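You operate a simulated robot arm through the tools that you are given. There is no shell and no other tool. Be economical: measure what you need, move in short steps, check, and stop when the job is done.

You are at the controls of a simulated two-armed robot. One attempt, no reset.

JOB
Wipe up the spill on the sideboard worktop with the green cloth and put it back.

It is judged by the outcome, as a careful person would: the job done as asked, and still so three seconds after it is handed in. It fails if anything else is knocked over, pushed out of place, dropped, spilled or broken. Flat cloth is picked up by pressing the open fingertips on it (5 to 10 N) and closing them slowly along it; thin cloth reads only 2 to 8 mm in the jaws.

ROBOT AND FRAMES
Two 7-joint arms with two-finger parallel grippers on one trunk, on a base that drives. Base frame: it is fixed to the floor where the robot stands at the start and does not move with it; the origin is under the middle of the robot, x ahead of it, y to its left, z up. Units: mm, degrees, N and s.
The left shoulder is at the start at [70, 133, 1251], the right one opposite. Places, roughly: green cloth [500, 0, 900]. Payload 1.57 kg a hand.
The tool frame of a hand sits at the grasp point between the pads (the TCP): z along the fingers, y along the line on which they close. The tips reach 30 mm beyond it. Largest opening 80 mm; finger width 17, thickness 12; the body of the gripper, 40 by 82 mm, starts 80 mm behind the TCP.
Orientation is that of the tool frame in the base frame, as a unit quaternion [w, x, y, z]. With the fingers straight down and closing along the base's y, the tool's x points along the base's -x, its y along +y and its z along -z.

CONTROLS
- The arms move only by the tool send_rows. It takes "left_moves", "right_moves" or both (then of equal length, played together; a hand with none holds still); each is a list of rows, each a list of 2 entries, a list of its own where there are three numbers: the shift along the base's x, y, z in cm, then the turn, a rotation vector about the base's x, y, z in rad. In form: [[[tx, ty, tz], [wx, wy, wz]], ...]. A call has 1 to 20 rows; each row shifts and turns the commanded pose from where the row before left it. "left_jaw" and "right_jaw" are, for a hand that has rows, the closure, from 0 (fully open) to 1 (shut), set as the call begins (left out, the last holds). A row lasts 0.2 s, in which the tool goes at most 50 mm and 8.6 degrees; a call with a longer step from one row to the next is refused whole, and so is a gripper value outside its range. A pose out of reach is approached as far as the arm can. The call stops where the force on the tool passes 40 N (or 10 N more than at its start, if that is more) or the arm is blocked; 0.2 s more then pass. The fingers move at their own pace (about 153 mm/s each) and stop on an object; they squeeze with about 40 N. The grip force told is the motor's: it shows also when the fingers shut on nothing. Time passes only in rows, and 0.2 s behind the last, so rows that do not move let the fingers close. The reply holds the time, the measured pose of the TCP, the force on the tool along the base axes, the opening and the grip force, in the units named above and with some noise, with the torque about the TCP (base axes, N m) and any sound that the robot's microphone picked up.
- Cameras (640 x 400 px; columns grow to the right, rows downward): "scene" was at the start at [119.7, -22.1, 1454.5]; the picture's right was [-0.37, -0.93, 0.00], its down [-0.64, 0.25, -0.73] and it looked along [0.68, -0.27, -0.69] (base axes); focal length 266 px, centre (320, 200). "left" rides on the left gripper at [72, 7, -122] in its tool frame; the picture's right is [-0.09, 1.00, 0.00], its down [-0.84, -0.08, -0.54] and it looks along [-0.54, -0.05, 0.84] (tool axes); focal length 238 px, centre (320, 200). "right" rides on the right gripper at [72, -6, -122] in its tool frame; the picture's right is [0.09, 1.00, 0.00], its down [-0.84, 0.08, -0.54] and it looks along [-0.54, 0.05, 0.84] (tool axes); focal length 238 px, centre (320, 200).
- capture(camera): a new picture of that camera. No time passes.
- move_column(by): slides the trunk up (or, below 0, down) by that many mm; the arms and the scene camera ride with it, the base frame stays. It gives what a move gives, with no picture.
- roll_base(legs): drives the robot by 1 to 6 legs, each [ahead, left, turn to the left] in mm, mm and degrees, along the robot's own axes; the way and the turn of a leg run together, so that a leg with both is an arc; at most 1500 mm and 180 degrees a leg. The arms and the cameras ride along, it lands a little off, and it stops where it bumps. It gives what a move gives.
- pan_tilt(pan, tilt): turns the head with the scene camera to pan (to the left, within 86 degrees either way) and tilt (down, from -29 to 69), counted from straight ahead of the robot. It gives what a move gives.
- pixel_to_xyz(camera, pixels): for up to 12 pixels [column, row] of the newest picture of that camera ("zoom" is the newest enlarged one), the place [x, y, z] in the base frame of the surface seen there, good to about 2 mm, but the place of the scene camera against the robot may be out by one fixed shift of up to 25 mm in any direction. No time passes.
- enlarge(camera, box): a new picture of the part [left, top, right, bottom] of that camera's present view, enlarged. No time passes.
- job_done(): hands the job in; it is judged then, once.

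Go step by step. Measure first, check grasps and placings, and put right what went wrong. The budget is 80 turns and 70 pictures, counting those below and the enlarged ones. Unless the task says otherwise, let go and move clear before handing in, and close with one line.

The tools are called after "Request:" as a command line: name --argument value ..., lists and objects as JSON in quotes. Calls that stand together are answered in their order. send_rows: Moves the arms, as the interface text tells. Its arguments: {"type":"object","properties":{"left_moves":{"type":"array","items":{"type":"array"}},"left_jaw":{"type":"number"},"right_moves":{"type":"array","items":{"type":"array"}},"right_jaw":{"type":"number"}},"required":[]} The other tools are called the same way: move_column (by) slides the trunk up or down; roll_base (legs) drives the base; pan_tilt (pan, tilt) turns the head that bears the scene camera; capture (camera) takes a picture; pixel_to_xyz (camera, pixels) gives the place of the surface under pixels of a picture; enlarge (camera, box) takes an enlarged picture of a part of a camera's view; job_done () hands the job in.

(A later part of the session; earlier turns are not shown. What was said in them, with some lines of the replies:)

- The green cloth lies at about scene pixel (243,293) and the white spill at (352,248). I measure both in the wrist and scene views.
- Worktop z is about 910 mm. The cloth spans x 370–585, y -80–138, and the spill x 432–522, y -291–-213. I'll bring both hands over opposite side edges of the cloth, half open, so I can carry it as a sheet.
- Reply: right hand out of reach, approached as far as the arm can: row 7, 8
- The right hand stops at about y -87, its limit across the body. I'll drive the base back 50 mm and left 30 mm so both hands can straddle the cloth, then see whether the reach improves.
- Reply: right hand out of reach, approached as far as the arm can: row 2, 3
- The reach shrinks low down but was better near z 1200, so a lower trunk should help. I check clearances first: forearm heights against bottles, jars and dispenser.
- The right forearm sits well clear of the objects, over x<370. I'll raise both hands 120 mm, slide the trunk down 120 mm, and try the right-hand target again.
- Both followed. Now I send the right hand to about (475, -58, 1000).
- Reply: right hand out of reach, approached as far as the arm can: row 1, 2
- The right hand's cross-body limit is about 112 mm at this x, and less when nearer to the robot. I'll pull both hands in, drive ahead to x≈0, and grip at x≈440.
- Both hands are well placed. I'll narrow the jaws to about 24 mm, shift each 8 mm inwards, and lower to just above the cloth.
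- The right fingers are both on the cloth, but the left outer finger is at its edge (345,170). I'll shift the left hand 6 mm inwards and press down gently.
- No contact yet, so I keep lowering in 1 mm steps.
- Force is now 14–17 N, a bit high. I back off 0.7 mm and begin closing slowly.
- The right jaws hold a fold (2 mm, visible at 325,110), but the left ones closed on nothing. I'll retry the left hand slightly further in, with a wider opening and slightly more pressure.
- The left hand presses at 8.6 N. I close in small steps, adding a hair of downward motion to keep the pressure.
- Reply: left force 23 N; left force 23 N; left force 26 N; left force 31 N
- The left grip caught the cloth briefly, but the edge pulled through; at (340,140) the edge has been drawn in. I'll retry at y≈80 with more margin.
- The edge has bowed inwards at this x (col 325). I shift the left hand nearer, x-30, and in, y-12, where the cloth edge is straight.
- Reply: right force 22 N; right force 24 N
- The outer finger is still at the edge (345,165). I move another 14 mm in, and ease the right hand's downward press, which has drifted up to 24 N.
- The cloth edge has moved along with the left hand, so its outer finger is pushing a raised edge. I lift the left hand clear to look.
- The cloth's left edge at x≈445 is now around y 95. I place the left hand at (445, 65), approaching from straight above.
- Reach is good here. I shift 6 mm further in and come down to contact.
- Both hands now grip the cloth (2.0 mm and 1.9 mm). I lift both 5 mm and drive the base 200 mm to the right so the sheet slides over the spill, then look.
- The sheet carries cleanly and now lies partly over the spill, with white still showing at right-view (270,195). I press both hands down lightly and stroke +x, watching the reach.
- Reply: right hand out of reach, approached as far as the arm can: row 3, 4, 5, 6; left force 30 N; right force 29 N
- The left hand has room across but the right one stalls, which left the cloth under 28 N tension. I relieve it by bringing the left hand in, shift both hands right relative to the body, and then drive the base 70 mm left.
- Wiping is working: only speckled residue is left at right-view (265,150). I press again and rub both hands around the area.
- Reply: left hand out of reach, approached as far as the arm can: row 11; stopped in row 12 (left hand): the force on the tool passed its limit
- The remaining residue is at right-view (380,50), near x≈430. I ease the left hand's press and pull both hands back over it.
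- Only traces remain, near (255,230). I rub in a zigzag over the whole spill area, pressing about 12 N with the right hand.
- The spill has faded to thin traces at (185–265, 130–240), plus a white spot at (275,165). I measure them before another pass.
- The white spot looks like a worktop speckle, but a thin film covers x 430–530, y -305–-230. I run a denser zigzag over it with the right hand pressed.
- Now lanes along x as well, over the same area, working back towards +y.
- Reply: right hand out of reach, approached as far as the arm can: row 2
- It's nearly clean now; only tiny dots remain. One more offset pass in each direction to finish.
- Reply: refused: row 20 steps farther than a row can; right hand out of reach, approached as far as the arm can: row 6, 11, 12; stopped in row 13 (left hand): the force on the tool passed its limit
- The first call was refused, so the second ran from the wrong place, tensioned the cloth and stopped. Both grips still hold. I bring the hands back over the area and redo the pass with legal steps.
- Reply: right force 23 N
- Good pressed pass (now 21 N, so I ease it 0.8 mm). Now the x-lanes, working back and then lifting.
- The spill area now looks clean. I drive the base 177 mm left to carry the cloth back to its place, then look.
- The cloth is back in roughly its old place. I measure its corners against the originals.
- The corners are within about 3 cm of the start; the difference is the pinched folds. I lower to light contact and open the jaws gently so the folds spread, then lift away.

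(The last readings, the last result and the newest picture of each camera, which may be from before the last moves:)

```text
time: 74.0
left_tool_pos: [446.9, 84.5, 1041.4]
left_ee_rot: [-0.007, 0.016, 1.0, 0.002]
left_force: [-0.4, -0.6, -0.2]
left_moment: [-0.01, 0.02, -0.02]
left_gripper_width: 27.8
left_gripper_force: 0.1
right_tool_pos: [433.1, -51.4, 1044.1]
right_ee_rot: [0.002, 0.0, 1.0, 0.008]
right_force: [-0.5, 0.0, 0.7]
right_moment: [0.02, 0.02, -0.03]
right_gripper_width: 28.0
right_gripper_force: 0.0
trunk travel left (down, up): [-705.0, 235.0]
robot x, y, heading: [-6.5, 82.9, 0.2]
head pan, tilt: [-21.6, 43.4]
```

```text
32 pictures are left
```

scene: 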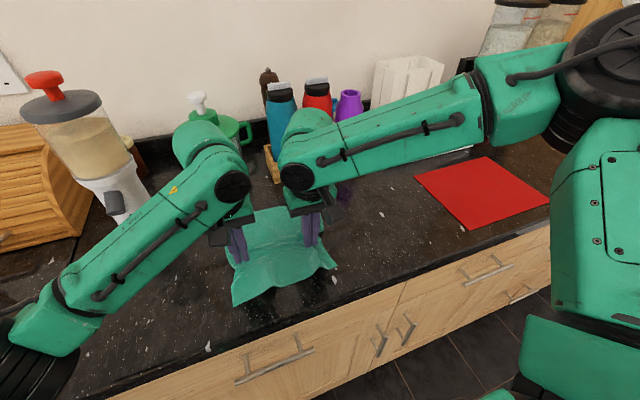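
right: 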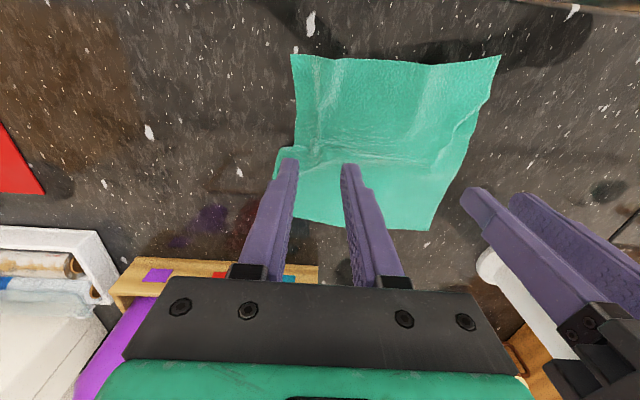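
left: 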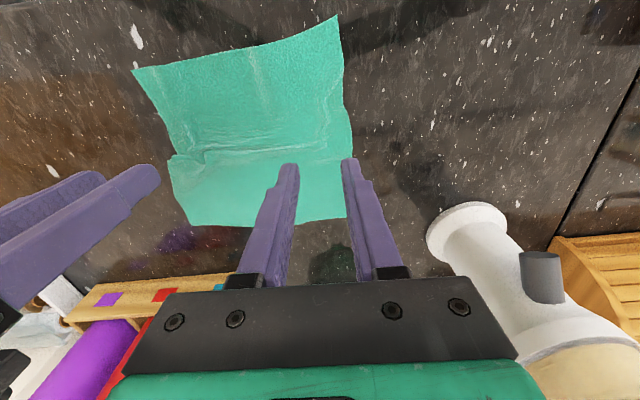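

The cloth is released and in place, with one overlapping fold near x≈455 that leaves it about 3 cm short at the back. I move the right hand away and use the left fingertips to press lightly on the back half and draw it +x, +y.

Request:
send_rows --right_moves '[[[0, -4, 1], [0, 0, 0]], [[0, -4, 1], [0, 0, 0]], [[0, -4, 1], [0, 0, 0]], [[0, -4, 1], [0, 0, 0]], [[0, 0, 0], [0, 0, 0]], [[0, 0, 0], [0, 0, 0]], [[0, 0, 0], [0, 0, 0]], [[0, 0, 0], [0, 0, 0]]]' --left_moves '[[[0, 0, 0], [0, 0, 0]], [[1.3, -2, 0], [0, 0, 0]], [[1.5, -2, 0], [0, 0, 0]], [[1.5, -2, 0], [0, 0, 0]], [[1, -1, -4], [0, 0, 0]], [[0, 0, -4], [0, 0, 0]], [[0, 0, -1.5], [0, 0, 0]], [[0, 0, 0], [0, 0, 0]]]'

Request:
send_rows --left_moves '[[[0, 0, -0.25], [0, 0, 0]], [[0, 0, -0.25], [0, 0, 0]], [[0, 0, 0], [0, 0, 0]]]'

```text
time: 75.8
left_tool_pos: [499.1, 13.3, 946.5]
left_ee_rot: [-0.006, 0.016, 1.0, 0.0]
left_force: [0.5, 0.3, -0.3]
left_moment: [0.0, -0.02, -0.05]
left_gripper_width: 28.2
left_gripper_force: 0.0
right_tool_pos: [433.0, -211.9, 1082.2]
right_ee_rot: [0.002, 0.001, 1.0, 0.007]
right_force: [-0.2, -0.9, 0.2]
right_moment: [-0.01, 0.02, 0.02]
right_gripper_width: 28.2
right_gripper_force: 0.0
trunk travel left (down, up): [-705.0, 235.0]
robot x, y, heading: [-7.6, 81.5, 0.1]
head pan, tilt: [-21.6, 43.4]
```

```text
time: 76.5
left_tool_pos: [499.0, 14.2, 942.1]
left_ee_rot: [-0.006, 0.016, 1.0, 0.001]
left_force: [0.3, 0.1, 0.2]
left_moment: [0.02, 0.04, -0.01]
left_gripper_width: 28.1
left_gripper_force: 0.0
right_tool_pos: [432.5, -212.6, 1083.5]
right_ee_rot: [0.003, 0.001, 1.0, 0.007]
right_force: [0.4, -0.1, 0.5]
right_moment: [0.01, -0.02, 0.0]
right_gripper_width: 28.2
right_gripper_force: 0.1
trunk travel left (down, up): [-705.0, 235.0]
robot x, y, heading: [-7.7, 79.4, 0.0]
head pan, tilt: [-21.6, 43.4]
```

Not touching yet. I press 1.3 mm more, then drag +x 32 mm and +y 12 mm and lift.

Request:
send_rows --left_moves '[[[0, 0, -0.1], [0, 0, 0]], [[0, 0, -0.03], [0, 0, 0]], [[0, 0, 0], [0, 0, 0]]]'

Request:
send_rows --left_moves '[[[0.8, 0.3, 0], [0, 0, 0]], [[0.8, 0.3, 0], [0, 0, 0]], [[0.8, 0.3, 0], [0, 0, 0]], [[0.8, 0.3, 0], [0, 0, 0]], [[0, 0, 0], [0, 0, 0]]]'

Request:
send_rows --left_moves '[[[0, 0, 2], [0, 0, 0]], [[0, 0, 4], [0, 0, 0]], [[0, 0, 4], [0, 0, 0]], [[-1, 4, 0], [0, 0, 0]], [[-2, 4, 0], [0, 0, 0]], [[-2, 2, 0], [0, 0, 0]], [[0, 0, 0], [0, 0, 0]]]'

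Request:
capture --camera "left"

Request:
capture --camera "right"

```text
time: 77.3
left_tool_pos: [497.7, 14.0, 941.1]
left_ee_rot: [-0.006, 0.016, 1.0, 0.001]
left_force: [1.2, 0.0, 6.9]
left_moment: [-0.05, -0.09, -0.02]
left_gripper_width: 28.0
left_gripper_force: 0.0
right_tool_pos: [432.3, -211.0, 1083.6]
right_ee_rot: [0.003, 0.001, 1.0, 0.007]
right_force: [0.6, 0.4, 0.1]
right_moment: [0.01, -0.01, 0.0]
right_gripper_width: 28.1
right_gripper_force: 0.1
trunk travel left (down, up): [-705.0, 235.0]
robot x, y, heading: [-8.5, 82.7, 0.0]
head pan, tilt: [-21.6, 43.4]
```

```text
time: 78.5
left_tool_pos: [529.6, 26.0, 940.6]
left_ee_rot: [-0.005, 0.017, 1.0, 0.001]
left_force: [-2.0, -1.3, 10.2]
left_moment: [-0.11, 0.06, -0.03]
left_gripper_width: 28.2
left_gripper_force: 0.0
right_tool_pos: [430.5, -211.5, 1083.5]
right_ee_rot: [0.003, 0.001, 1.0, 0.007]
right_force: [0.1, -0.5, 0.0]
right_moment: [0.01, 0.0, 0.01]
right_gripper_width: 27.9
right_gripper_force: 0.0
trunk travel left (down, up): [-705.0, 235.0]
robot x, y, heading: [-6.4, 81.7, -0.1]
head pan, tilt: [-21.6, 43.4]
```

```text
time: 80.2
left_tool_pos: [481.1, 126.5, 1039.9]
left_ee_rot: [-0.007, 0.018, 1.0, 0.002]
left_force: [-0.2, -0.7, 0.2]
left_moment: [0.01, 0.04, -0.03]
left_gripper_width: 28.1
left_gripper_force: 0.0
right_tool_pos: [433.4, -211.7, 1082.3]
right_ee_rot: [0.002, 0.001, 1.0, 0.008]
right_force: [-0.4, 0.5, -0.5]
right_moment: [0.03, 0.02, -0.03]
right_gripper_width: 27.9
right_gripper_force: 0.1
trunk travel left (down, up): [-705.0, 235.0]
robot x, y, heading: [-4.5, 82.4, 0.0]
head pan, tilt: [-21.6, 43.4]
```

```text
31 pictures are left
```

left: 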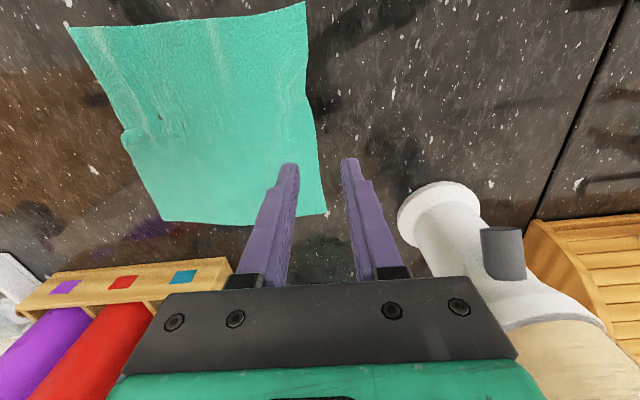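

```text
30 pictures are left
```

right: 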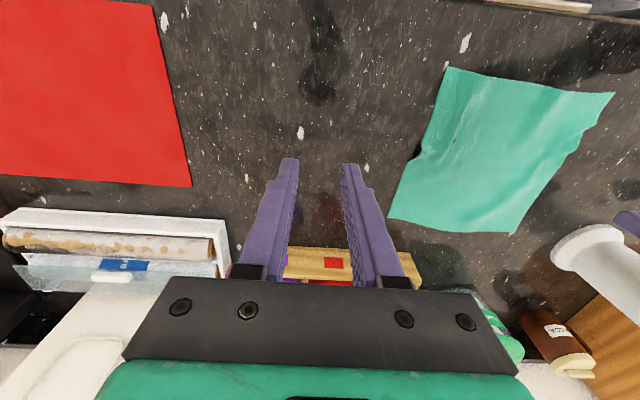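

Excellent: the cloth is nearly flat again. I check its corners, and inspect the wiped area around right-view (300,130).

Request:
pixel_to_xyz --camera "left" --pixels '[[70, 28], [303, 3], [163, 218], [325, 212], [122, 138], [303, 110]]'

Request:
pixel_to_xyz --camera "right" --pixels '[[300, 132], [250, 110], [300, 180], [446, 68], [612, 94], [389, 216], [512, 234]]'

Request:
enlarge --camera "right" --box '[190, 60, 390, 185]'

```text
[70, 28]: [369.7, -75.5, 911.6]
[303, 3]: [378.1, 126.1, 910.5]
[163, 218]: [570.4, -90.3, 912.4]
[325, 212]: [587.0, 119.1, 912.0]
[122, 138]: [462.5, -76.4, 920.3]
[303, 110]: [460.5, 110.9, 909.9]
```

```text
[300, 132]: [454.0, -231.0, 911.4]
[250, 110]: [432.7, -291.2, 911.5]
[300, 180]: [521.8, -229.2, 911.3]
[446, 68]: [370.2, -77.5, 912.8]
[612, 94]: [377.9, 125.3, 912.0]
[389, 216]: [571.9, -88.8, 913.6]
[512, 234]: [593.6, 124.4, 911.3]
```

```text
3.20 times, centred on (290, 122) of right
```

zoom: 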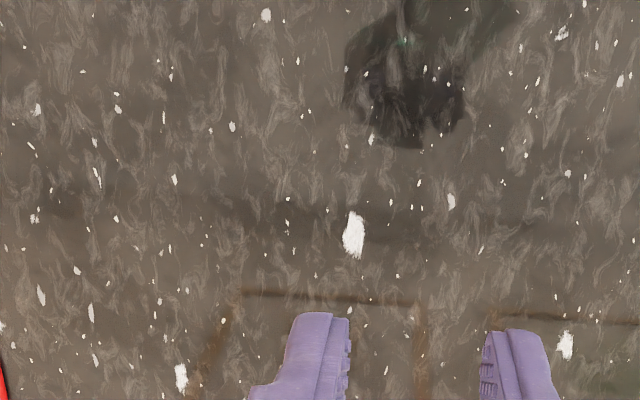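

The area is clean (the spot at (454,-231) is one of the worktop's speckles), and the cloth corners are within about 15 mm of the start. A last scene look to confirm nothing was disturbed.

Request:
capture --camera "scene"

Request:
pixel_to_xyz --camera "right" --pixels '[[190, 184], [155, 8], [20, 220], [220, 225]]'

```text
28 pictures are left
```

scene: 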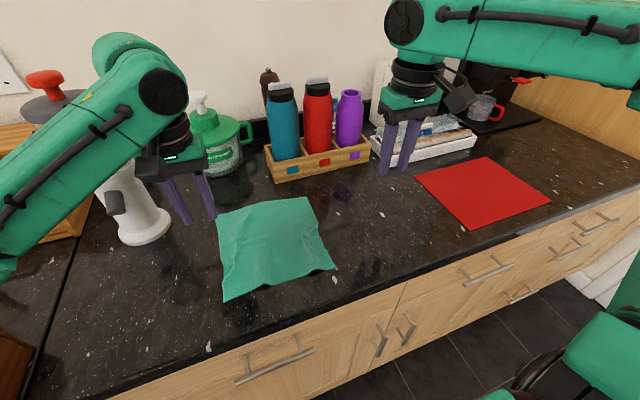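

```text
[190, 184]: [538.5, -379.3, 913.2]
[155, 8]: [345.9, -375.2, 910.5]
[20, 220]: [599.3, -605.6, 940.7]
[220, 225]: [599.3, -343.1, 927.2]
```

Everything stands where it was, the red cloth hasn't moved, the spill is gone and the green cloth lies back in its place with both hands clear. I hand in the job.

Request:
job_done

```text
The job is handed in.
```

The spill is wiped up, and the green cloth is back in its place, lying nearly flat with its corners within about 2 cm of where they started. Nothing else on the worktop was knocked over or moved.
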